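You operate a simulated robot arm through the tools that you are given. There is no shell and no other tool.

You run a simulated two-armed robot. Do the job below in one go: nothing can be reset, and whatever is moved stays where it is left.

## Task
Wipe up the spill on the snack counter top with the blue cloth there and put it back.

Only the result counts: the job must be done as asked and must still hold three seconds after the hand-in. Knocking over, shifting, dropping, spilling or breaking anything else fails it. Flat cloth is picked up by pressing the open fingertips on it (5 to 10 N) and closing them slowly along it; thin cloth reads only 2 to 8 mm in the jaws.

## Robot
Two 7-joint arms with two-finger parallel grippers on one trunk, on a base that moves. Base frame: it is fixed to the floor where the robot stands at the start and does not move with it; the origin is under the middle of the robot, x ahead of it, y to its left, z up. Units: m, rad, N and s.
The left shoulder is at the start at [0.03, 0.119, 0.935], the right one opposite. With the tool pointing down near the work surface each hand reaches from about 0.28 to 0.68 m from the robot's upright axis, wherever it stands, measured 20 degrees to its own side. Places, roughly: blue cloth [-2.25, 0.25, 1]. Payload 3.43 kg a hand.
The tool frame of a hand sits at the grasp point between the pads (the TCP): z along the fingers, y along the line on which they close. The tips reach 0.03 m beyond it. The gripper opens to 0.094 m. The fingers are 0.028 m wide and 0.01 m thick; the gripper's body (0.05 by 0.096 m) begins 0.055 m behind the TCP.
Orientation is that of the tool frame in the base frame, as [roll, pitch, yaw] about the fixed x, y, z axes, in that order (R = Rz(yaw) Ry(pitch) Rx(roll)). With the fingers straight down and closing along the base's y, the tool's x points along the base's -x, its y along +y and its z along -z.

## Interface
- The arms move only by the tool nudge_tool. It takes "left_deltas", "right_deltas" or both (then of equal length, played together; a hand with none holds still); each is a list of rows, each a list of 7 numbers: the shift along the base's x, y, z in m, then the turn, a rotation vector about the base's x, y, z in rad, then the finger opening in m, from 0 to 0.094. In form: [[tx, ty, tz, rx, ry, rz, hand], ...]. A call has 1 to 20 rows; each row shifts and turns the commanded pose from where the row before left it. Each row takes 0.2 s and may step no farther than 0.05 m and 0.15 rad from the row before; otherwise, or with a gripper value out of range, the whole call is refused. A pose out of reach is approached as far as the arm can. The call stops where the force on the tool passes 40 N (or 10 N more than at its start, if that is more) or the arm is blocked; 0.2 s more then pass. The fingers move at their own pace (about 0.072 m/s each) and stop on an object; they squeeze with about 24 N. The grip force told is the motor's: it shows also when the fingers shut on nothing. Time passes only in rows, and 0.2 s behind the last, so rows that do not move let the fingers close. The reply holds the time, the measured pose of the TCP, the force on the tool along the base axes, the opening and the grip force, in the units named above and with some noise, with the torque about the TCP (base axes, N m) and any sound that the robot's microphone picked up, and new pictures: "pictures" is both (left out), scene, wrist or none (wrist: the cameras of the hands that moved).
- Cameras (640 x 400 px; columns grow to the right, rows downward): "scene" is now at [0.0631, 0.005, 1.6656]; the picture's right is [-0.05, -1.00, 0.00], its down [-0.61, 0.03, -0.79] and it looks along [0.79, -0.04, -0.61] (base axes); focal length 261 px, centre (320, 200). "left" rides on the left gripper at [0.076, -0.014, -0.102] in its tool frame; the picture's right is [0.18, 0.98, 0.00], its down [-0.75, 0.14, -0.64] and it looks along [-0.63, 0.12, 0.77] (tool axes); focal length 243 px, centre (320, 200). "right" rides on the right gripper at [0.076, 0.014, -0.103] in its tool frame; the picture's right is [-0.18, 0.98, 0.00], its down [-0.75, -0.14, -0.64] and it looks along [-0.63, -0.12, 0.77] (tool axes); focal length 243 px, centre (320, 200). There is no depth. A picture from a camera that has moved, and an enlarged one, comes with that camera's place and axes in the base frame and with its lens. The place of the scene camera against the robot may be out by one fixed shift of up to 0.018 m in any direction.
- raise_lower(by): moves the trunk up (or, below 0, down) by that many m; the arms and the scene camera ride with it, the base frame stays. It gives what a move gives, with no picture.
- base_move(legs): drives the robot by 1 to 6 legs, each [ahead, turn to the left] in m and rad, along the robot's own axes; the way and the turn of a leg run together, so that a leg with both is an arc; at most 1.5 m and 3.142 rad a leg. The arms and the cameras ride along, it lands a little off, and it stops where it bumps. It gives what a move gives, and a new picture of the scene camera.
- aim_head(pan, tilt): turns the head with the scene camera to pan (to the left, within 2.496 rad either way) and tilt (down, from -0.506 to 1.204), counted from straight ahead of the robot. It gives what a move gives, and a new picture of the scene camera.
- enlarge(camera, box): a new picture of the part [left, top, right, bottom] of that camera's present view, enlarged. It takes no simulated time.
- sign_off(): hands the job in; it is judged then, once.

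Nothing tells you exact positions but the pictures and the camera data. Unless the task says otherwise, let go and move clear before handing in.

The tools are called after ">>>" as a command line: name --argument value ..., lists and objects as JSON in quotes. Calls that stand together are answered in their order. nudge_tool: Moves the arms, as the interface text tells. Its arguments: {"type":"object","properties":{"left_deltas":{"type":"array"},"right_deltas":{"type":"array"},"pictures":{"type":"string","enum":["both","scene","wrist","none"]}},"required":[]} The other tools are called the same way: raise_lower (by) moves the trunk up or down; base_move (legs) drives the base; aim_head (pan, tilt) turns the head that bears the scene camera; enlarge (camera, box) takes an enlarged picture of a part of a camera's view; sign_off () hands the job in.

At the start:

```text
time_s: 0.0
left_tcp_pos: [0.4315, 0.1949, 1.0755]
left_tcp_rot: [-3.141, 0.001, -3.142]
left_contact_force: [0.2, 0.1, 0.3]
left_wrist_torque: [-0.01, -0.01, -0.03]
left_opening: 0.094
left_grip_force: 0.1
right_tcp_pos: [0.4966, -0.2266, 1.1247]
right_tcp_rot: [3.141, 0.0, 3.141]
right_contact_force: [0.6, 0.2, -0.3]
right_wrist_torque: [-0.03, -0.02, 0.01]
right_opening: 0.0942
right_grip_force: 0.1
trunk travel left (down, up): [-0.2, 0.21]
robot x, y, heading: [-0.0002, -0.0007, 0.001]
head pan, tilt (commanded): [-0.052, 0.661]
```

scene: 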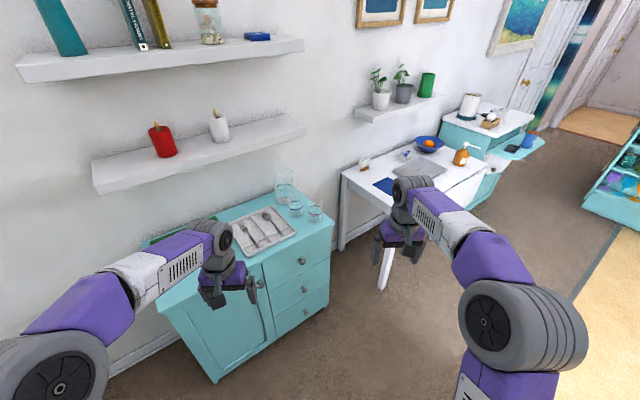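
right: 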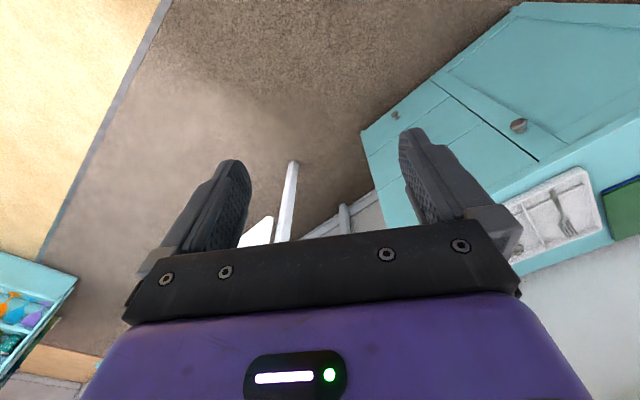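
left: 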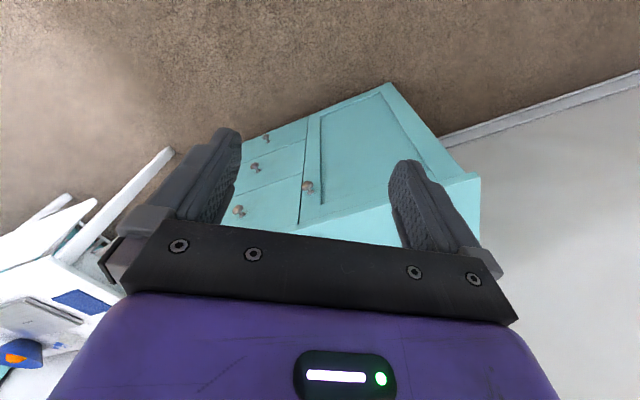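

The robot faces a turquoise cabinet, while the blue cloth is said to be about 2.25 m behind it. I'll turn the head to look behind, on both sides, before driving.

>>> aim_head --pan 2.49 --tilt 0.4

>>> aim_head --pan -2.49 --tilt 0.4

>>> aim_head --pan 1.5 --tilt 0.6

```text
time_s: 2.3
left_tcp_pos: [0.4306, 0.1953, 1.0759]
left_tcp_rot: [3.141, 0.001, 3.141]
left_contact_force: [-0.2, -0.6, -0.4]
left_wrist_torque: [0.0, 0.03, -0.04]
left_opening: 0.0939
left_grip_force: 0.0
right_tcp_pos: [0.4963, -0.226, 1.123]
right_tcp_rot: [3.141, 0.0, 3.141]
right_contact_force: [1.0, -0.2, 0.3]
right_wrist_torque: [0.02, 0.01, -0.02]
right_opening: 0.094
right_grip_force: 0.0
trunk travel left (down, up): [-0.2, 0.21]
robot x, y, heading: [0.0009, -0.0026, -0.001]
head pan, tilt (commanded): [2.491, 0.4]
camera scene: at [-0.0968, 0.0658, 1.6892], right [0.61, 0.8, 0.0], down [0.31, -0.24, -0.92], along [-0.73, 0.56, -0.39], focal length 261 px, centre (320, 200)
```

scene: 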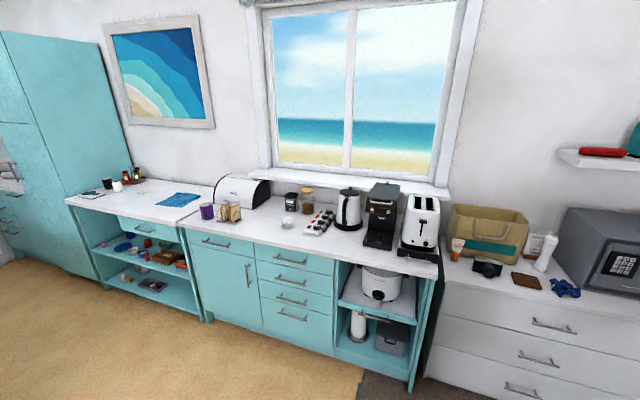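

```text
time_s: 6.2
left_tcp_pos: [0.4303, 0.1963, 1.0765]
left_tcp_rot: [-3.139, 0.002, -3.141]
left_contact_force: [0.0, 0.6, 0.4]
left_wrist_torque: [0.03, 0.02, 0.0]
left_opening: 0.0939
left_grip_force: 0.1
right_tcp_pos: [0.4958, -0.2263, 1.1241]
right_tcp_rot: [3.14, -0.001, -3.141]
right_contact_force: [-0.1, 0.5, -0.2]
right_wrist_torque: [0.02, 0.0, -0.01]
right_opening: 0.0942
right_grip_force: 0.0
trunk travel left (down, up): [-0.2, 0.21]
robot x, y, heading: [-0.001, -0.0043, 0.004]
head pan, tilt (commanded): [-2.491, 0.4]
camera scene: at [-0.0968, -0.0466, 1.6892], right [-0.61, 0.8, 0.0], down [0.31, 0.24, -0.92], along [-0.73, -0.56, -0.39], focal length 261 px, centre (320, 200)
```

scene: 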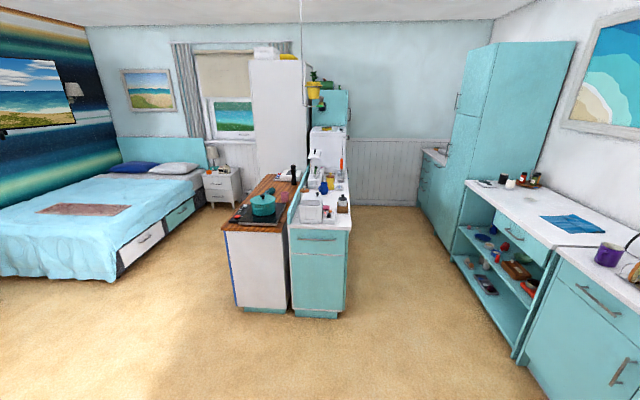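

```text
time_s: 9.5
left_tcp_pos: [0.4306, 0.194, 1.0761]
left_tcp_rot: [-3.141, 0.0, 3.141]
left_contact_force: [0.3, 0.0, -0.2]
left_wrist_torque: [0.03, -0.01, 0.0]
left_opening: 0.0941
left_grip_force: 0.0
right_tcp_pos: [0.4956, -0.2248, 1.1223]
right_tcp_rot: [-3.141, 0.0, -3.141]
right_contact_force: [0.9, -0.1, 0.2]
right_wrist_torque: [0.01, 0.05, -0.02]
right_opening: 0.094
right_grip_force: 0.0
trunk travel left (down, up): [-0.2, 0.21]
robot x, y, heading: [0.0, 0.0003, 0.0]
head pan, tilt (commanded): [1.499, 0.6]
camera scene: at [-0.0167, 0.0978, 1.671], right [1.0, -0.07, 0.0], down [-0.04, -0.56, -0.83], along [0.06, 0.82, -0.56], focal length 261 px, centre (320, 200)
```

scene: 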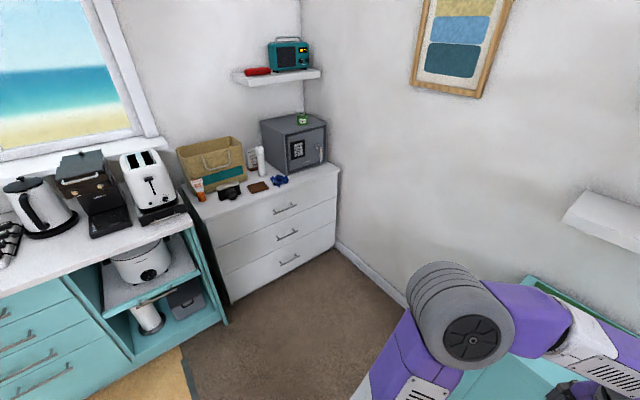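

The blue cloth lies on the white top of the left-hand counter section, roughly at [-2.25, 0.3, 0.9], and that counter runs at about 32° to my x axis. I'll look at it enlarged, then turn round in the open floor with the head facing ahead.

>>> aim_head --pan 2.49 --tilt 0.4

>>> enlarge --camera "scene" --box '[60, 140, 300, 290]'

```text
time_s: 10.7
left_tcp_pos: [0.4311, 0.1956, 1.0757]
left_tcp_rot: [-3.141, -0.001, -3.141]
left_contact_force: [-0.9, 0.6, 0.9]
left_wrist_torque: [0.01, -0.01, -0.02]
left_opening: 0.0941
left_grip_force: 0.0
right_tcp_pos: [0.4967, -0.2258, 1.1239]
right_tcp_rot: [3.142, 0.0, 3.141]
right_contact_force: [-0.3, 0.6, 0.5]
right_wrist_torque: [-0.01, 0.03, 0.01]
right_opening: 0.0938
right_grip_force: 0.0
trunk travel left (down, up): [-0.2, 0.21]
robot x, y, heading: [0.0016, -0.0028, -0.001]
head pan, tilt (commanded): [2.491, 0.4]
camera scene: at [-0.0967, 0.0658, 1.6892], right [0.61, 0.8, 0.0], down [0.31, -0.24, -0.92], along [-0.73, 0.56, -0.39], focal length 261 px, centre (320, 200)
```

scene: 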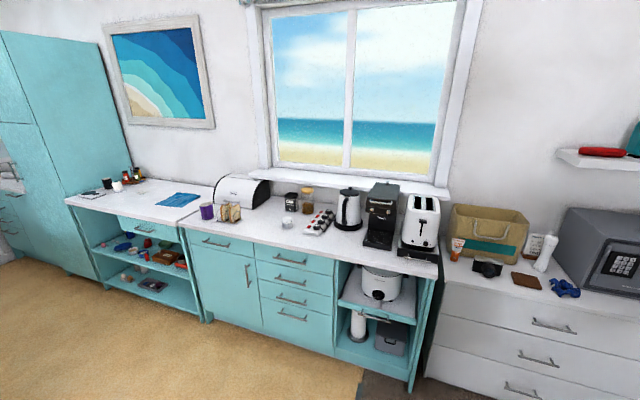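

```text
2.67 times, centred on (180, 215) of scene
camera zoom: at [-0.0967, 0.0658, 1.6892], right [0.61, 0.8, 0.0], down [0.31, -0.24, -0.92], along [-0.73, 0.56, -0.39], focal length 697 px, centre (693, 160)
```

zoom: 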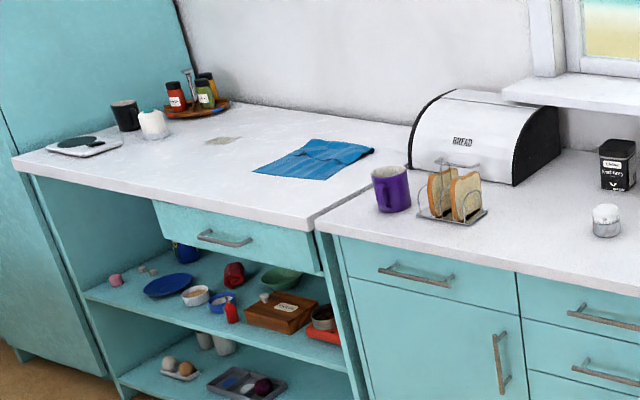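

The left counter section holds the cloth (about [-2.24, 0.32]), a brownish spill patch to its left (about [-2.58, 0.12]), and a mug, a tray and a spice rack near the tall cabinet. I'll pull the hands in a little, then turn toward the counter in the open floor.

>>> nudge_tool --left_deltas '[[-0.02, 0, 0.03, 0, 0, 0, 0.094], [-0.02, 0, 0.03, 0, 0, 0, 0.094], [-0.02, 0, 0.03, 0, 0, 0, 0.094]]' --right_deltas '[[-0.04, 0.01, 0.02, 0, 0, 0, 0.094], [-0.04, 0.01, 0.02, 0, 0, 0, 0.094], [-0.04, 0.01, 0.01, 0, 0, 0, 0.094]]' --pictures "none"

>>> base_move --legs '[[-0.2, 0], [0, 1.6], [0, 1.65]]'

>>> aim_head --pan -0.3 --tilt 0.5

```text
time_s: 11.5
left_tcp_pos: [0.3691, 0.1957, 1.166]
left_tcp_rot: [-3.141, 0.001, -3.14]
left_contact_force: [-0.2, 0.0, 0.0]
left_wrist_torque: [-0.02, 0.0, 0.02]
left_opening: 0.094
left_grip_force: 0.1
right_tcp_pos: [0.3726, -0.1949, 1.1731]
right_tcp_rot: [3.141, 0.001, 3.141]
right_contact_force: [-0.2, 0.2, -0.3]
right_wrist_torque: [0.01, -0.04, -0.03]
right_opening: 0.0942
right_grip_force: 0.1
trunk travel left (down, up): [-0.2, 0.21]
robot x, y, heading: [-0.0033, -0.0022, -0.0]
head pan, tilt (commanded): [2.491, 0.4]
```

```text
time_s: 21.1
left_tcp_pos: [-0.5429, -0.2428, 1.1651]
left_tcp_rot: [3.14, 0.001, 0.132]
left_contact_force: [0.2, -0.9, -0.4]
left_wrist_torque: [0.02, 0.03, -0.02]
left_opening: 0.0938
left_grip_force: 0.1
right_tcp_pos: [-0.5998, 0.1447, 1.173]
right_tcp_rot: [-3.141, 0.001, 0.132]
right_contact_force: [0.4, 0.5, 0.2]
right_wrist_torque: [-0.01, 0.0, 0.0]
right_opening: 0.0942
right_grip_force: 0.0
trunk travel left (down, up): [-0.2, 0.21]
robot x, y, heading: [-0.2012, -0.0002, -3.008]
head pan, tilt (commanded): [2.491, 0.4]
camera scene: at [-0.0834, -0.0325, 1.6892], right [-0.5, -0.87, 0.0], down [-0.34, 0.19, -0.92], along [0.8, -0.46, -0.39], focal length 261 px, centre (320, 200)
```

scene: 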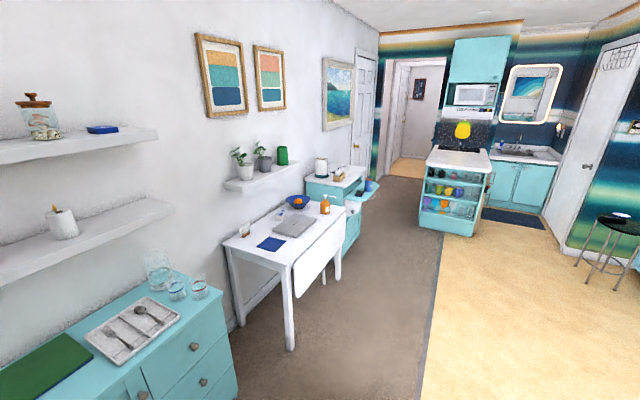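

```text
time_s: 23.5
left_tcp_pos: [-0.5438, -0.242, 1.165]
left_tcp_rot: [3.139, -0.002, 0.131]
left_contact_force: [0.7, -0.1, 0.6]
left_wrist_torque: [-0.04, -0.01, 0.02]
left_opening: 0.0941
left_grip_force: 0.0
right_tcp_pos: [-0.6, 0.1448, 1.1726]
right_tcp_rot: [-3.14, -0.001, 0.131]
right_contact_force: [0.3, 0.0, 0.3]
right_wrist_torque: [0.02, -0.01, 0.0]
right_opening: 0.0941
right_grip_force: 0.0
trunk travel left (down, up): [-0.2, 0.21]
robot x, y, heading: [-0.1971, 0.0002, -3.009]
head pan, tilt (commanded): [-0.3, 0.499]
camera scene: at [-0.2536, 0.0287, 1.6801], right [0.17, 0.99, 0.0], down [0.47, -0.08, -0.88], along [-0.87, 0.15, -0.48], focal length 261 px, centre (320, 200)
```

scene: 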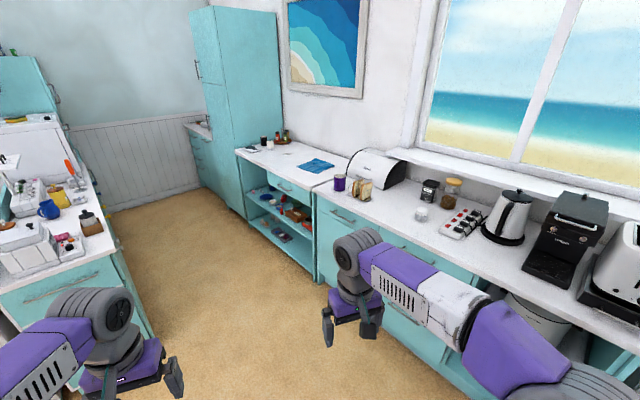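

Now facing along the aisle: the cloth and snack counter are ahead on the right, and the island is on the left with enough room between. I'll drive ahead about 1.2 m and look again.

>>> base_move --legs '[[0, 0.03], [1.2, 0]]'

>>> aim_head --pan -0.7 --tilt 0.6

```text
time_s: 30.0
left_tcp_pos: [-1.7156, -0.4523, 1.1647]
left_tcp_rot: [-3.141, 0.0, 0.17]
left_contact_force: [-0.3, -1.1, 0.4]
left_wrist_torque: [-0.03, -0.02, -0.02]
left_opening: 0.0941
left_grip_force: 0.0
right_tcp_pos: [-1.7857, -0.0674, 1.1725]
right_tcp_rot: [3.14, 0.0, 0.17]
right_contact_force: [-0.1, -0.5, -0.4]
right_wrist_torque: [0.01, -0.01, -0.01]
right_opening: 0.0938
right_grip_force: 0.1
trunk travel left (down, up): [-0.2, 0.21]
robot x, y, heading: [-1.3821, -0.1993, -2.975]
head pan, tilt (commanded): [-0.3, 0.499]
camera scene: at [-1.4363, -0.1713, 1.6801], right [0.13, 0.99, 0.0], down [0.47, -0.06, -0.88], along [-0.87, 0.11, -0.48], focal length 261 px, centre (320, 200)
```

scene: 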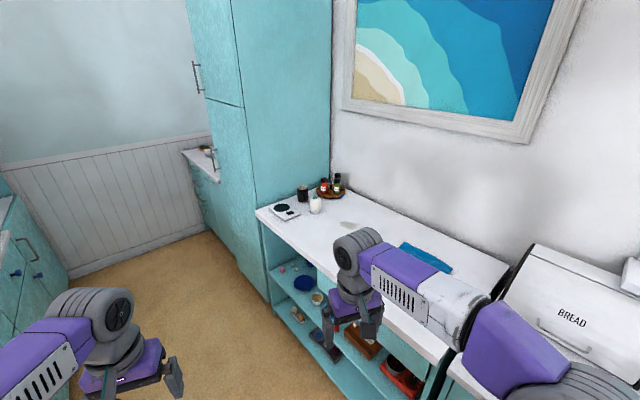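

```text
time_s: 30.9
left_tcp_pos: [-1.7163, -0.4518, 1.1647]
left_tcp_rot: [3.14, 0.0, 0.17]
left_contact_force: [0.7, 0.0, 0.1]
left_wrist_torque: [-0.01, -0.01, 0.01]
left_opening: 0.0942
left_grip_force: 0.1
right_tcp_pos: [-1.7859, -0.0676, 1.1719]
right_tcp_rot: [-3.14, 0.0, 0.168]
right_contact_force: [0.5, 0.1, 0.3]
right_wrist_torque: [0.02, 0.0, 0.02]
right_opening: 0.094
right_grip_force: 0.1
trunk travel left (down, up): [-0.2, 0.21]
robot x, y, heading: [-1.38, -0.1971, -2.973]
head pan, tilt (commanded): [-0.7, 0.6]
camera scene: at [-1.4221, -0.1385, 1.671], right [0.51, 0.86, 0.0], down [0.49, -0.29, -0.83], along [-0.71, 0.42, -0.56], focal length 261 px, centre (320, 200)
```

scene: 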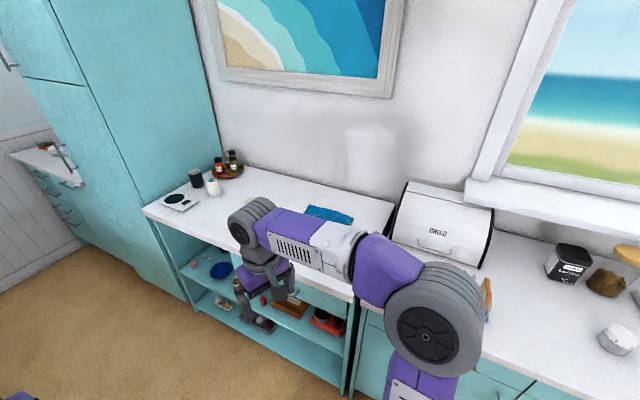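

The spill sits near [-2.6, 0.13] and the cloth near [-2.3, 0.37] on a top about 0.87 high, with the counter front running at about 31°. I'll drive ahead 0.65 m and turn right to face the counter between the two.

>>> base_move --legs '[[0.65, 0], [0, -1.19]]'

>>> aim_head --pan 0.0 --tilt 0.8

```text
time_s: 37.4
left_tcp_pos: [-2.3791, -0.0931, 1.1656]
left_tcp_rot: [-3.141, 0.0, -1.014]
left_contact_force: [0.4, 0.3, 0.2]
left_wrist_torque: [0.0, -0.02, -0.01]
left_opening: 0.0939
left_grip_force: 0.0
right_tcp_pos: [-2.0497, 0.1165, 1.1729]
right_tcp_rot: [-3.141, -0.001, -1.016]
right_contact_force: [-0.1, -0.6, 1.0]
right_wrist_torque: [-0.04, 0.0, -0.01]
right_opening: 0.094
right_grip_force: 0.1
trunk travel left (down, up): [-0.2, 0.21]
robot x, y, heading: [-2.0185, -0.3065, 2.131]
head pan, tilt (commanded): [-0.7, 0.6]
camera scene: at [-1.9827, -0.2352, 1.671], right [0.99, -0.14, 0.0], down [-0.08, -0.56, -0.83], along [0.12, 0.82, -0.56], focal length 261 px, centre (320, 200)
```

scene: 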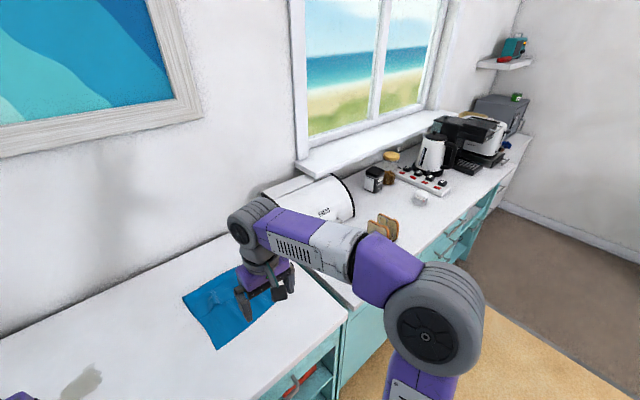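

```text
time_s: 38.5
left_tcp_pos: [-2.3798, -0.0957, 1.1646]
left_tcp_rot: [3.14, -0.003, -1.014]
left_contact_force: [1.1, -0.5, -0.2]
left_wrist_torque: [-0.02, -0.03, 0.01]
left_opening: 0.0939
left_grip_force: 0.0
right_tcp_pos: [-2.0497, 0.1173, 1.1725]
right_tcp_rot: [3.141, -0.001, -1.014]
right_contact_force: [-0.5, 0.0, -0.2]
right_wrist_torque: [0.0, -0.03, -0.02]
right_opening: 0.094
right_grip_force: 0.1
trunk travel left (down, up): [-0.2, 0.21]
robot x, y, heading: [-2.0169, -0.3079, 2.126]
head pan, tilt (commanded): [0.0, 0.799]
camera scene: at [-2.038, -0.2543, 1.6541], right [0.85, 0.53, 0.0], down [0.38, -0.61, -0.7], along [-0.37, 0.59, -0.72], focal length 261 px, centre (320, 200)
```

scene: 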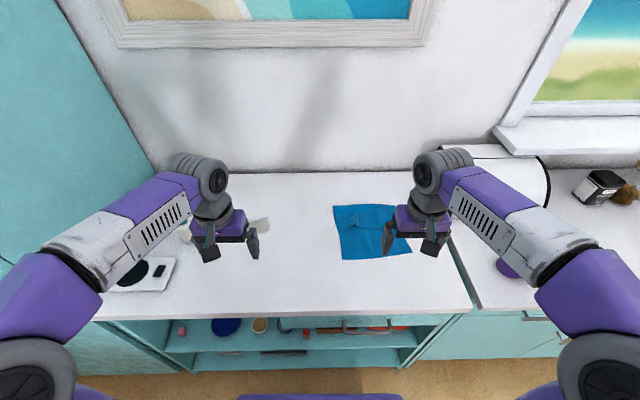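

I now face the counter squarely: front edge about 0.34 m from my axis, cloth about 0.65 m ahead and 0.18 right, spill about 0.69 m ahead and 0.25 left, partly hidden by the left hand. That is slightly too far to reach comfortably, so I'll check the gap at the base and look at the cloth in close-up.

>>> aim_head --pan 0.0 --tilt 1.2

>>> enlarge --camera "right" --box '[0, 0, 640, 400]'

>>> enlarge --camera "left" --box '[0, 0, 640, 400]'

```text
time_s: 39.4
left_tcp_pos: [-2.3802, -0.0936, 1.1639]
left_tcp_rot: [-3.141, 0.001, -1.014]
left_contact_force: [0.1, 0.2, 0.4]
left_wrist_torque: [0.01, 0.01, 0.0]
left_opening: 0.0938
left_grip_force: 0.2
right_tcp_pos: [-2.0492, 0.1165, 1.173]
right_tcp_rot: [-3.142, 0.0, -1.015]
right_contact_force: [0.0, 0.6, 0.1]
right_wrist_torque: [-0.01, 0.0, 0.0]
right_opening: 0.0939
right_grip_force: 0.0
trunk travel left (down, up): [-0.2, 0.21]
robot x, y, heading: [-2.0197, -0.3084, 2.125]
head pan, tilt (commanded): [0.0, 1.201]
camera scene: at [-2.025, -0.2753, 1.6264], right [0.85, 0.53, 0.0], down [0.49, -0.79, -0.36], along [-0.19, 0.31, -0.93], focal length 261 px, centre (320, 200)
```

scene: 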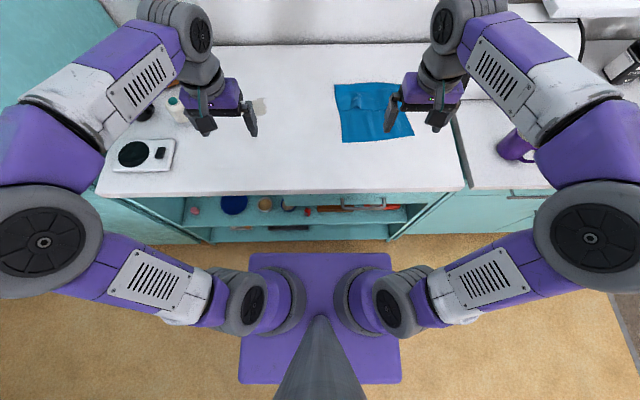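

```text
1.00 times, centred on (320, 200) of right (not enlarged: the box is as wide or as high as the picture)
camera zoom: at [-2.0227, 0.0457, 1.2751], right [-0.93, -0.36, 0.0], down [-0.28, 0.71, 0.64], along [-0.23, 0.6, -0.77], focal length 243 px, centre (320, 200)
```

zoom: 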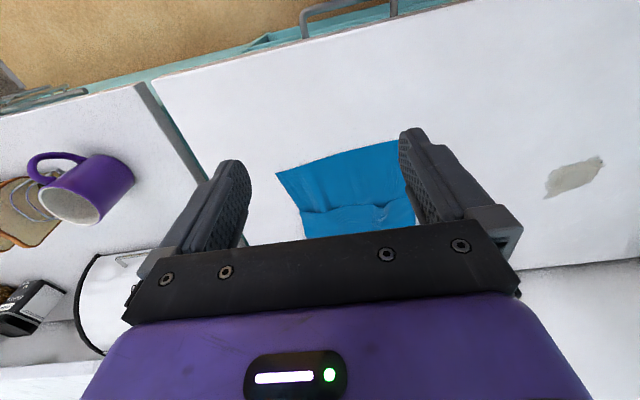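

```text
1.00 times, centred on (320, 200) of left (not enlarged: the box is as wide or as high as the picture)
camera zoom: at [-2.3282, -0.1517, 1.2671], right [-0.74, -0.68, 0.0], down [-0.52, 0.57, 0.64], along [-0.43, 0.47, -0.77], focal length 243 px, centre (320, 200)
```

zoom: 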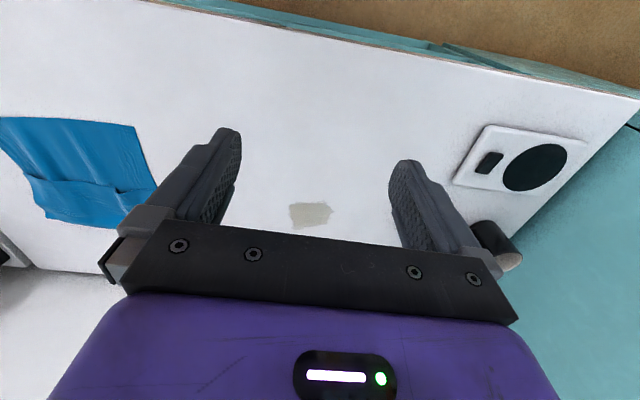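

The spill is about 7 cm across at roughly [-2.55, 0.11] and the cloth is about 0.24 m square centred near [-2.2, 0.33], on a top at about z = 0.90. I'll creep 0.05 m closer and turn a bit to the right so the left hand can reach both.

>>> base_move --legs '[[0.05, 0]]'

```text
time_s: 40.3
left_tcp_pos: [-2.4065, -0.0511, 1.166]
left_tcp_rot: [3.141, -0.002, -1.013]
left_contact_force: [-0.1, 1.1, -0.3]
left_wrist_torque: [-0.03, -0.01, 0.01]
left_opening: 0.094
left_grip_force: 0.0
right_tcp_pos: [-2.0761, 0.1603, 1.172]
right_tcp_rot: [-3.141, -0.001, -1.015]
right_contact_force: [-0.3, 0.7, -0.2]
right_wrist_torque: [-0.04, -0.01, 0.01]
right_opening: 0.094
right_grip_force: 0.2
trunk travel left (down, up): [-0.2, 0.21]
robot x, y, heading: [-2.045, -0.2639, 2.127]
head pan, tilt (commanded): [0.0, 1.201]
camera scene: at [-2.0524, -0.2312, 1.6263], right [0.85, 0.53, 0.0], down [0.49, -0.79, -0.36], along [-0.19, 0.31, -0.93], focal length 261 px, centre (320, 200)
```

scene: 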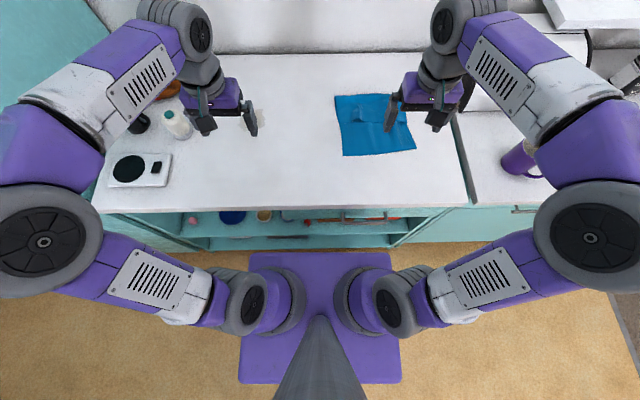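

The step went without a bump, and the counter front is now about 0.28 m from my axis. I'll turn right about 0.4 rad, which brings the left shoulder forward and takes the right hand away from the cloth.

>>> base_move --legs '[[0, -0.4]]'

>>> aim_head --pan 0.2 --tilt 0.9

```text
time_s: 41.9
left_tcp_pos: [-2.2952, 0.071, 1.1646]
left_tcp_rot: [3.141, -0.001, -1.41]
left_contact_force: [-0.2, 0.5, 0.1]
left_wrist_torque: [0.02, 0.0, -0.01]
left_opening: 0.0939
left_grip_force: 0.1
right_tcp_pos: [-1.9105, 0.1375, 1.1733]
right_tcp_rot: [3.14, -0.001, -1.411]
right_contact_force: [0.3, -0.8, -0.2]
right_wrist_torque: [-0.02, 0.0, 0.01]
right_opening: 0.0939
right_grip_force: 0.0
trunk travel left (down, up): [-0.2, 0.21]
robot x, y, heading: [-2.044, -0.2644, 1.732]
head pan, tilt (commanded): [0.0, 1.201]
camera scene: at [-2.0414, -0.2293, 1.6264], right [0.99, 0.16, 0.0], down [0.15, -0.92, -0.36], along [-0.06, 0.36, -0.93], focal length 261 px, centre (320, 200)
```

scene: 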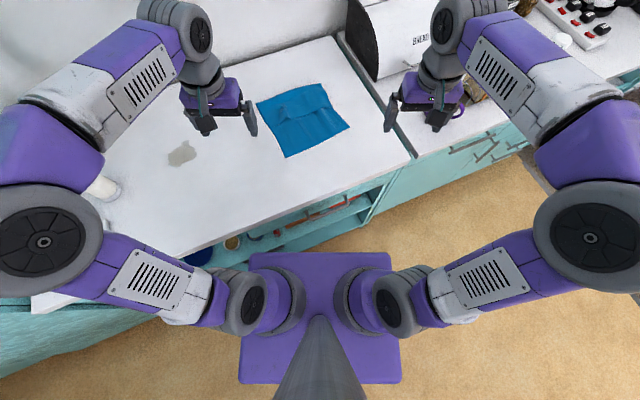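

```text
time_s: 42.7
left_tcp_pos: [-2.2961, 0.0702, 1.1653]
left_tcp_rot: [-3.141, 0.0, -1.411]
left_contact_force: [0.0, -0.5, 0.4]
left_wrist_torque: [0.03, -0.04, -0.01]
left_opening: 0.094
left_grip_force: 0.0
right_tcp_pos: [-1.9107, 0.1387, 1.1725]
right_tcp_rot: [-3.141, -0.001, -1.41]
right_contact_force: [-0.2, -0.5, -0.1]
right_wrist_torque: [0.02, 0.02, -0.01]
right_opening: 0.0939
right_grip_force: 0.1
trunk travel left (down, up): [-0.2, 0.21]
robot x, y, heading: [-2.0448, -0.2677, 1.733]
head pan, tilt (commanded): [0.201, 0.901]
camera scene: at [-2.0595, -0.2139, 1.6462], right [0.94, 0.35, 0.0], down [0.28, -0.73, -0.62], along [-0.22, 0.58, -0.78], focal length 261 px, centre (320, 200)
```

scene: 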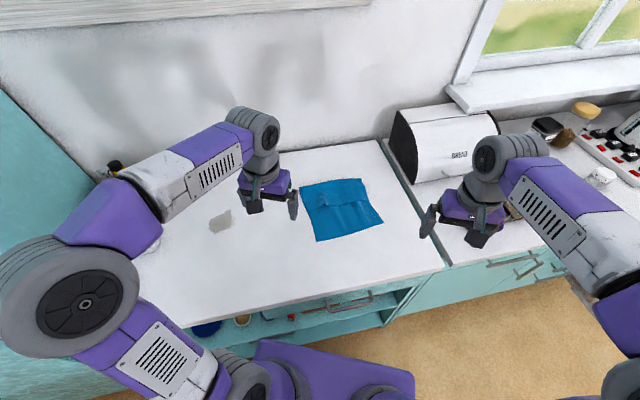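

Both the cloth and the spill are now in clear view. I'll take enlarged pictures of them from the head and wrist cameras before planning the grasp.

>>> enlarge --camera "scene" --box '[280, 160, 400, 250]'

>>> enlarge --camera "scene" --box '[170, 180, 290, 255]'

>>> enlarge --camera "left" --box '[0, 0, 640, 400]'

>>> enlarge --camera "right" --box '[0, 0, 640, 400]'

```text
4.44 times, centred on (340, 205) of scene
camera zoom: at [-2.0595, -0.2139, 1.6462], right [0.94, 0.35, 0.0], down [0.28, -0.73, -0.62], along [-0.22, 0.58, -0.78], focal length 1161 px, centre (231, 178)
```

zoom: 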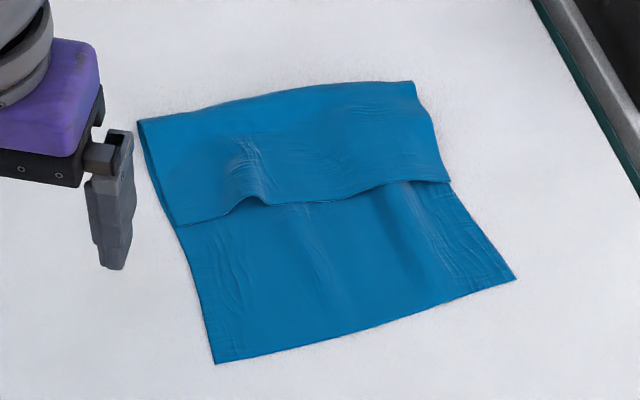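

```text
5.33 times, centred on (230, 218) of scene
camera zoom: at [-2.0595, -0.2139, 1.6462], right [0.94, 0.35, 0.0], down [0.28, -0.73, -0.62], along [-0.22, 0.58, -0.78], focal length 1393 px, centre (800, 107)
```

zoom: 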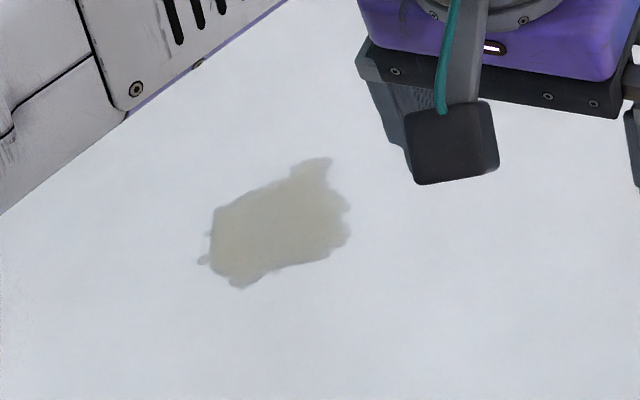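

```text
1.00 times, centred on (320, 200) of left (not enlarged: the box is as wide or as high as the picture)
camera zoom: at [-2.2706, -0.0018, 1.267], right [-0.94, -0.34, 0.0], down [-0.26, 0.72, 0.64], along [-0.22, 0.6, -0.77], focal length 243 px, centre (320, 200)
```

zoom: 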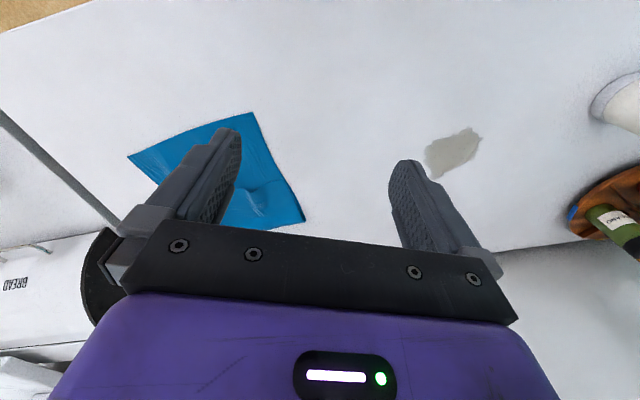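

```text
1.00 times, centred on (320, 200) of right (not enlarged: the box is as wide or as high as the picture)
camera zoom: at [-1.9133, 0.0625, 1.2751], right [-1.0, 0.02, 0.0], down [0.02, 0.77, 0.64], along [0.02, 0.64, -0.77], focal length 243 px, centre (320, 200)
```

zoom: 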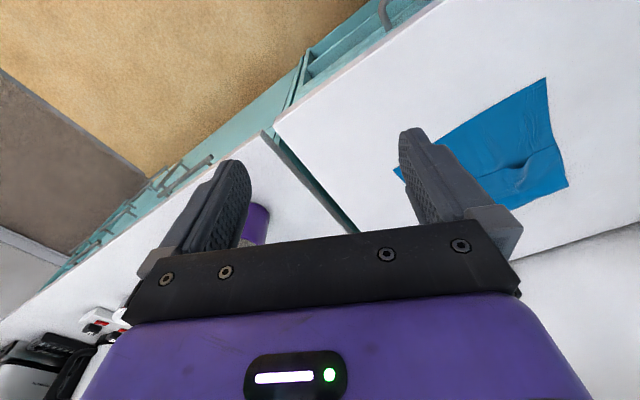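

The cloth is about 0.24 m square, with its far half folded over. Its centre is near [-2.19, 0.32] (the head camera reads y about 2 cm too high compared with the wrist camera), and the spill spans x -2.60 to -2.51, y 0.06 to 0.17. I'll bring the left hand over the single-layer strip just in front of the fold and line up its closing direction.

>>> nudge_tool --left_deltas '[[0.0208, 0.036, -0.02, 0, 0, 0.075, 0.094], [0.0208, 0.036, -0.02, 0, 0, 0.075, 0.094], [0.0208, 0.036, -0.02, 0, 0, 0.075, 0.094], [0.0208, 0.036, -0.02, 0, 0, 0.075, 0.094], [0.0208, 0.036, -0.02, 0, 0, 0.075, 0.094], [0.0208, 0.036, -0.02, 0, 0, 0.075, 0.094], [0, 0, -0.01, 0, 0, 0, 0.094]]'

```text
time_s: 44.3
left_tcp_pos: [-2.1727, 0.2863, 1.0345]
left_tcp_rot: [-3.139, 0.002, -0.958]
left_contact_force: [-0.8, -0.4, -1.3]
left_wrist_torque: [-0.01, -0.03, -0.04]
left_opening: 0.0941
left_grip_force: 0.1
right_tcp_pos: [-1.9116, 0.1371, 1.1718]
right_tcp_rot: [3.14, -0.001, -1.409]
right_contact_force: [0.8, -0.2, 0.5]
right_wrist_torque: [-0.02, -0.03, -0.01]
right_opening: 0.094
right_grip_force: 0.0
trunk travel left (down, up): [-0.2, 0.21]
robot x, y, heading: [-2.0437, -0.2662, 1.733]
head pan, tilt (commanded): [0.201, 0.901]
camera scene: at [-2.0601, -0.2149, 1.6463], right [0.94, 0.35, 0.0], down [0.28, -0.73, -0.62], along [-0.22, 0.58, -0.78], focal length 261 px, centre (320, 200)
camera left: at [-2.1171, 0.2321, 1.1367], right [-0.7, -0.71, 0.0], down [-0.55, 0.54, 0.64], along [-0.46, 0.45, -0.77], focal length 243 px, centre (320, 200)
```

scene: 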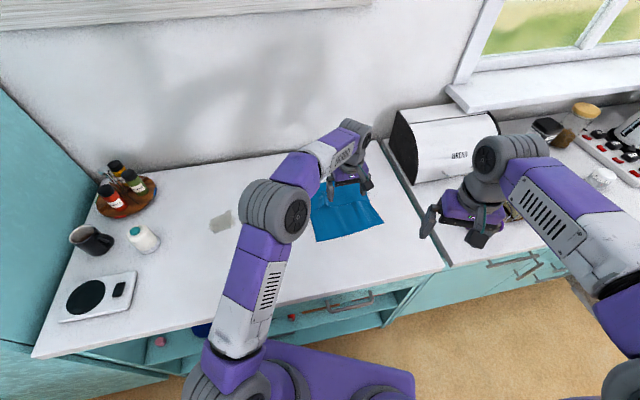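
left: 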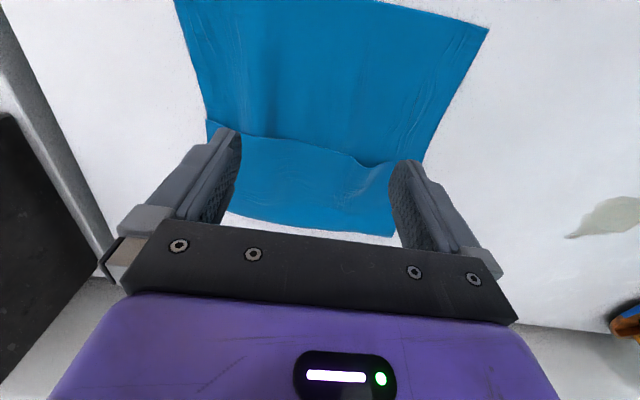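

The wrist view shows the tool axis falling on the single-layer strip, about 4 cm in front of the fold edge, with both fingertips over cloth. Next I'll come down close to the surface, then feel for contact in small steps.

>>> nudge_tool --left_deltas '[[0, 0, -0.025, 0, 0, 0, 0.094], [0, 0, -0.025, 0, 0, 0, 0.094], [0, 0, -0.02, 0, 0, 0, 0.094], [0, 0, -0.01, 0, 0, 0, 0.094], [0, 0, 0, 0, 0, 0, 0.094]]' --pictures "wrist"

```text
time_s: 45.5
left_tcp_pos: [-2.1724, 0.2872, 0.9541]
left_tcp_rot: [3.142, -0.001, -0.959]
left_contact_force: [0.1, 0.3, -0.6]
left_wrist_torque: [-0.03, 0.04, 0.0]
left_opening: 0.094
left_grip_force: 0.1
right_tcp_pos: [-1.9111, 0.1382, 1.1723]
right_tcp_rot: [-3.141, 0.001, -1.41]
right_contact_force: [0.3, 0.6, 0.1]
right_wrist_torque: [0.03, 0.01, -0.01]
right_opening: 0.094
right_grip_force: 0.1
trunk travel left (down, up): [-0.2, 0.21]
robot x, y, heading: [-2.0448, -0.2637, 1.735]
head pan, tilt (commanded): [0.201, 0.901]
camera left: at [-2.1163, 0.2325, 1.0561], right [-0.7, -0.71, 0.0], down [-0.55, 0.54, 0.64], along [-0.46, 0.45, -0.77], focal length 243 px, centre (320, 200)
```

left: 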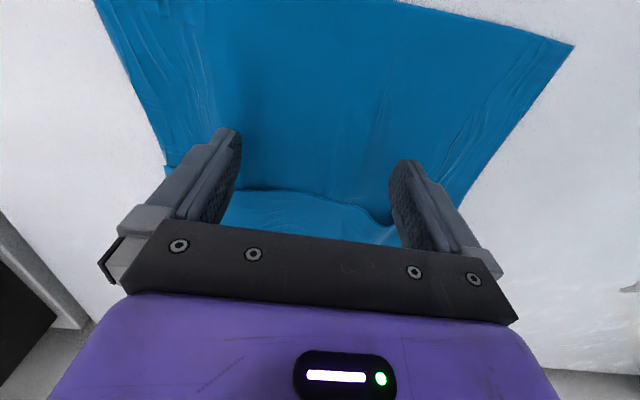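

The fingertips are about 2 to 3 cm above the cloth with no contact yet. I'll lower further in 4 mm steps while watching the force.

>>> nudge_tool --left_deltas '[[0, 0, -0.004, 0, 0, 0, 0.094], [0, 0, -0.004, 0, 0, 0, 0.094], [0, 0, -0.004, 0, 0, 0, 0.094], [0, 0, 0, 0, 0, 0, 0.094]]' --pictures "none"

>>> nudge_tool --left_deltas '[[0, 0, -0.003, 0, 0, 0, 0.094], [0, 0, -0.003, 0, 0, 0, 0.094], [0, 0, 0, 0, 0, 0, 0.094]]' --pictures "none"

```text
time_s: 46.5
left_tcp_pos: [-2.1712, 0.2864, 0.9433]
left_tcp_rot: [-3.14, 0.001, -0.96]
left_contact_force: [0.0, 0.0, 0.5]
left_wrist_torque: [-0.02, 0.0, -0.01]
left_opening: 0.0942
left_grip_force: 0.1
right_tcp_pos: [-1.9103, 0.1377, 1.1727]
right_tcp_rot: [-3.141, 0.0, -1.411]
right_contact_force: [0.2, -0.2, -0.1]
right_wrist_torque: [0.0, -0.02, -0.02]
right_opening: 0.0939
right_grip_force: 0.0
trunk travel left (down, up): [-0.2, 0.21]
robot x, y, heading: [-2.0418, -0.2635, 1.73]
head pan, tilt (commanded): [0.201, 0.901]
```

```text
time_s: 47.3
left_tcp_pos: [-2.1723, 0.2878, 0.9422]
left_tcp_rot: [-3.136, 0.009, -0.962]
left_contact_force: [-0.6, 1.2, 35.3]
left_wrist_torque: [-1.19, 1.4, -0.09]
left_opening: 0.0939
left_grip_force: 0.1
right_tcp_pos: [-1.9103, 0.136, 1.1739]
right_tcp_rot: [3.141, 0.002, -1.41]
right_contact_force: [0.3, 0.4, 0.0]
right_wrist_torque: [-0.01, 0.01, 0.01]
right_opening: 0.0939
right_grip_force: 0.1
trunk travel left (down, up): [-0.2, 0.21]
robot x, y, heading: [-2.0453, -0.2622, 1.733]
head pan, tilt (commanded): [0.201, 0.901]
```

Contact came at TCP z of about 0.942, but the load is 35 N and the torque shows it all on the left fingertip. I'll ease off to a light press and look at both tips.

>>> nudge_tool --left_deltas '[[0, 0, 0.005, 0, 0, 0, 0.094], [0, 0, 0, 0, 0, 0, 0.094]]' --pictures "both"

>>> enlarge --camera "left" --box '[160, 60, 480, 260]'

```text
time_s: 47.9
left_tcp_pos: [-2.1706, 0.2862, 0.9415]
left_tcp_rot: [-3.141, 0.001, -0.959]
left_contact_force: [-1.6, 1.2, 14.3]
left_wrist_torque: [0.02, 0.13, -0.02]
left_opening: 0.0941
left_grip_force: 0.0
right_tcp_pos: [-1.9101, 0.1379, 1.1733]
right_tcp_rot: [3.141, 0.0, -1.411]
right_contact_force: [-0.2, -0.2, -0.3]
right_wrist_torque: [0.02, 0.04, -0.02]
right_opening: 0.0941
right_grip_force: 0.1
trunk travel left (down, up): [-0.2, 0.21]
robot x, y, heading: [-2.0438, -0.2604, 1.73]
head pan, tilt (commanded): [0.201, 0.901]
camera scene: at [-2.0593, -0.215, 1.6462], right [0.94, 0.35, 0.0], down [0.28, -0.73, -0.62], along [-0.22, 0.58, -0.78], focal length 261 px, centre (320, 200)
camera left: at [-2.1167, 0.2324, 1.0436], right [-0.7, -0.71, 0.0], down [-0.55, 0.54, 0.64], along [-0.46, 0.45, -0.77], focal length 243 px, centre (320, 200)
```

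scene: 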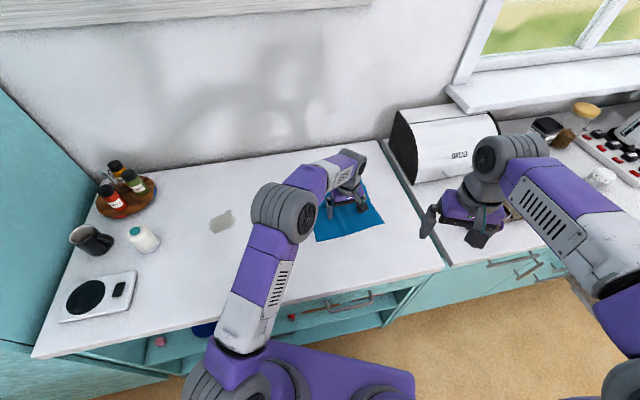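
left: 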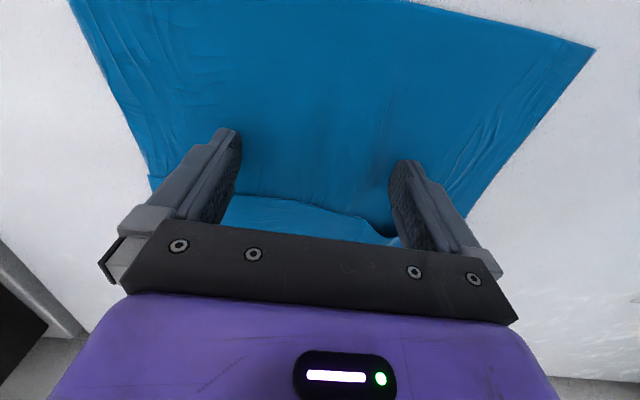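

```text
2.00 times, centred on (320, 160) of left
camera zoom: at [-2.1167, 0.2324, 1.0436], right [-0.7, -0.71, 0.0], down [-0.55, 0.54, 0.64], along [-0.46, 0.45, -0.77], focal length 485 px, centre (320, 280)
```

zoom: 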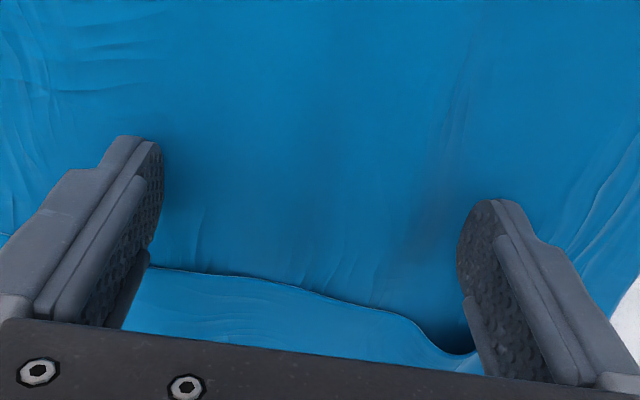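

Both tips now press evenly with about 14 N. I'll ease up slightly to land in the 5 to 10 N band and then close the fingers slowly.

>>> nudge_tool --left_deltas '[[0, 0, 0.0015, 0, 0, 0, 0.094], [0, 0, 0, 0, 0, 0, 0.094]]' --pictures "none"

```text
time_s: 48.5
left_tcp_pos: [-2.1707, 0.2872, 0.9427]
left_tcp_rot: [3.138, -0.003, -0.962]
left_contact_force: [-0.1, 0.2, 1.3]
left_wrist_torque: [0.03, -0.03, 0.03]
left_opening: 0.0939
left_grip_force: 0.1
right_tcp_pos: [-1.911, 0.1379, 1.1731]
right_tcp_rot: [-3.14, 0.0, -1.41]
right_contact_force: [-0.2, 0.1, -0.4]
right_wrist_torque: [0.02, -0.03, 0.02]
right_opening: 0.0942
right_grip_force: 0.1
trunk travel left (down, up): [-0.2, 0.21]
robot x, y, heading: [-2.0472, -0.262, 1.727]
head pan, tilt (commanded): [0.201, 0.901]
```

The force dropped to about 1 N, so the contact is stiff. I'll lower by 1 mm to get a light press.

>>> nudge_tool --left_deltas '[[0, 0, -0.001, 0, 0, 0, 0.094], [0, 0, 0, 0, 0, 0, 0.094]]' --pictures "none"

```text
time_s: 49.1
left_tcp_pos: [-2.1714, 0.2866, 0.9418]
left_tcp_rot: [-3.141, -0.001, -0.962]
left_contact_force: [-1.3, 0.7, 0.9]
left_wrist_torque: [0.04, 0.0, 0.03]
left_opening: 0.0938
left_grip_force: 0.1
right_tcp_pos: [-1.9114, 0.1384, 1.1725]
right_tcp_rot: [-3.142, 0.002, -1.411]
right_contact_force: [0.1, 0.5, 0.1]
right_wrist_torque: [0.02, 0.03, 0.0]
right_opening: 0.094
right_grip_force: 0.1
trunk travel left (down, up): [-0.2, 0.21]
robot x, y, heading: [-2.0445, -0.2646, 1.73]
head pan, tilt (commanded): [0.201, 0.901]
```

>>> nudge_tool --left_deltas '[[0, 0, -0.001, 0, 0, 0, 0.094], [0, 0, 0, 0, 0, 0, 0.094]]' --pictures "none"

```text
time_s: 49.7
left_tcp_pos: [-2.1713, 0.2863, 0.9414]
left_tcp_rot: [-3.142, 0.0, -0.96]
left_contact_force: [0.7, -0.3, 3.6]
left_wrist_torque: [-0.08, 0.01, 0.01]
left_opening: 0.0936
left_grip_force: 0.1
right_tcp_pos: [-1.91, 0.1377, 1.1729]
right_tcp_rot: [-3.141, 0.0, -1.41]
right_contact_force: [-0.3, -0.1, -0.1]
right_wrist_torque: [-0.01, 0.05, 0.01]
right_opening: 0.0941
right_grip_force: 0.0
trunk travel left (down, up): [-0.2, 0.21]
robot x, y, heading: [-2.0451, -0.2649, 1.733]
head pan, tilt (commanded): [0.201, 0.901]
```

The force is now 3.6 N and balanced, so one more millimetre should bring it to about 8 N.

>>> nudge_tool --left_deltas '[[0, 0, -0.001, 0, 0, 0, 0.094], [0, 0, 0, 0, 0, 0, 0.094]]' --pictures "none"

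```text
time_s: 50.3
left_tcp_pos: [-2.1705, 0.2877, 0.9401]
left_tcp_rot: [-3.14, 0.001, -0.961]
left_contact_force: [-0.3, -0.4, 11.1]
left_wrist_torque: [-0.21, 0.2, 0.06]
left_opening: 0.0942
left_grip_force: 0.1
right_tcp_pos: [-1.9093, 0.1377, 1.1727]
right_tcp_rot: [3.141, 0.001, -1.412]
right_contact_force: [-0.4, -0.5, 0.2]
right_wrist_torque: [0.0, 0.0, 0.05]
right_opening: 0.094
right_grip_force: 0.0
trunk travel left (down, up): [-0.2, 0.21]
robot x, y, heading: [-2.044, -0.2654, 1.73]
head pan, tilt (commanded): [0.201, 0.901]
```

The press is 11 N, slightly over, so I'll back off half a millimetre and close the fingers slowly along the cloth.

>>> nudge_tool --left_deltas '[[0, 0, 0.0005, 0, 0, 0, 0.094], [0, 0, 0, 0, 0, 0, 0.089], [0, 0, 0, 0, 0, 0, 0.084], [0, 0, 0, 0, 0, 0, 0.079], [0, 0, 0, 0, 0, 0, 0.074], [0, 0, 0, 0, 0, 0, 0.069], [0, 0, 0, 0, 0, 0, 0.064], [0, 0, 0, 0, 0, 0, 0.059], [0, 0, 0, 0, 0, 0, 0.054], [0, 0, 0, 0, 0, 0, 0.049]]' --pictures "wrist"

```text
time_s: 52.5
left_tcp_pos: [-2.1718, 0.2853, 0.9394]
left_tcp_rot: [3.141, 0.001, -0.961]
left_contact_force: [0.7, -0.7, 12.0]
left_wrist_torque: [-0.02, 0.03, 0.02]
left_opening: 0.0486
left_grip_force: 0.1
right_tcp_pos: [-1.9104, 0.1379, 1.1731]
right_tcp_rot: [-3.141, 0.0, -1.41]
right_contact_force: [0.5, -0.4, -0.2]
right_wrist_torque: [-0.02, -0.01, 0.01]
right_opening: 0.0942
right_grip_force: 0.0
trunk travel left (down, up): [-0.2, 0.21]
robot x, y, heading: [-2.0421, -0.2622, 1.728]
head pan, tilt (commanded): [0.201, 0.901]
camera left: at [-2.1166, 0.2323, 1.0435], right [-0.7, -0.71, 0.0], down [-0.55, 0.54, 0.64], along [-0.46, 0.45, -0.77], focal length 243 px, centre (320, 200)
```

left: 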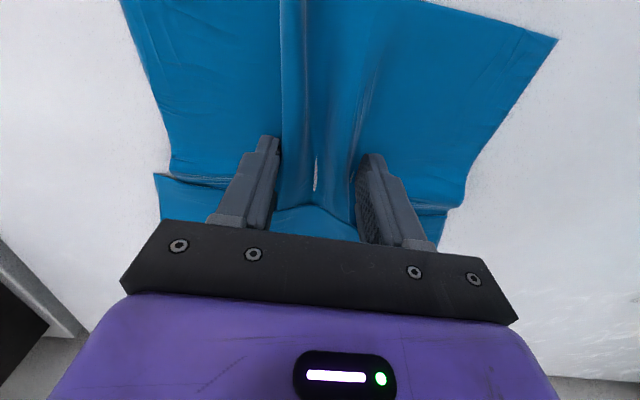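

The cloth is gathering into a ridge between the fingers as intended. I'll keep closing slowly.

>>> nudge_tool --left_deltas '[[0, 0, 0.0004, 0, 0, 0, 0.044], [0, 0, 0, 0, 0, 0, 0.039], [0, 0, 0, 0, 0, 0, 0.034], [0, 0, 0, 0, 0, 0, 0.029], [0, 0, 0, 0, 0, 0, 0.024], [0, 0, 0, 0, 0, 0, 0.019], [0, 0, 0, 0, 0, 0, 0.014], [0, 0, 0, 0, 0, 0, 0.009], [0, 0, 0, 0, 0, 0, 0.004], [0, 0, 0, 0, 0, 0, 0.0], [0, 0, 0, 0, 0, 0, 0.0], [0, 0, 0, 0, 0, 0, 0.0]]' --pictures "both"

```text
time_s: 55.1
left_tcp_pos: [-2.1715, 0.2863, 0.9423]
left_tcp_rot: [3.142, 0.0, -0.961]
left_contact_force: [1.7, 0.4, 8.5]
left_wrist_torque: [0.02, -0.06, 0.01]
left_opening: 0.0033
left_grip_force: 24.6
right_tcp_pos: [-1.9106, 0.1386, 1.173]
right_tcp_rot: [-3.141, 0.0, -1.41]
right_contact_force: [0.5, 0.1, -0.8]
right_wrist_torque: [-0.02, 0.03, -0.01]
right_opening: 0.094
right_grip_force: 0.1
trunk travel left (down, up): [-0.2, 0.21]
robot x, y, heading: [-2.0438, -0.2645, 1.726]
head pan, tilt (commanded): [0.201, 0.901]
camera scene: at [-2.0592, -0.2147, 1.6463], right [0.94, 0.35, 0.0], down [0.28, -0.73, -0.62], along [-0.22, 0.58, -0.78], focal length 261 px, centre (320, 200)
camera left: at [-2.1164, 0.2324, 1.0436], right [-0.7, -0.71, 0.0], down [-0.55, 0.54, 0.64], along [-0.46, 0.45, -0.77], focal length 243 px, centre (320, 200)
```

scene: 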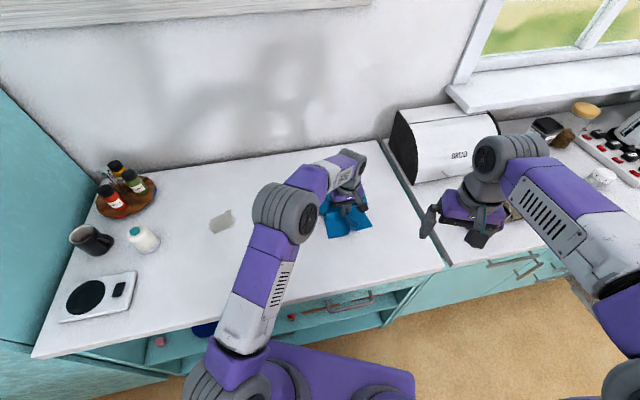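
left: 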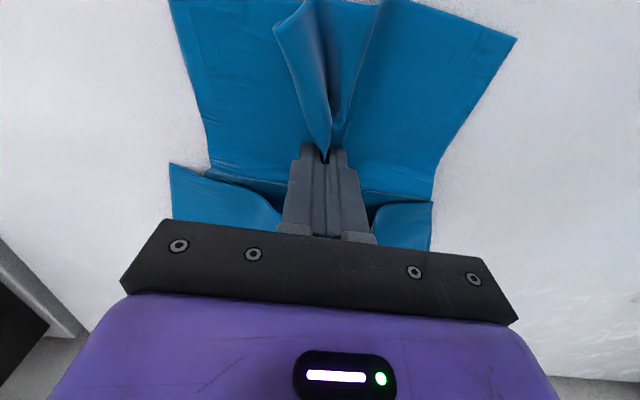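

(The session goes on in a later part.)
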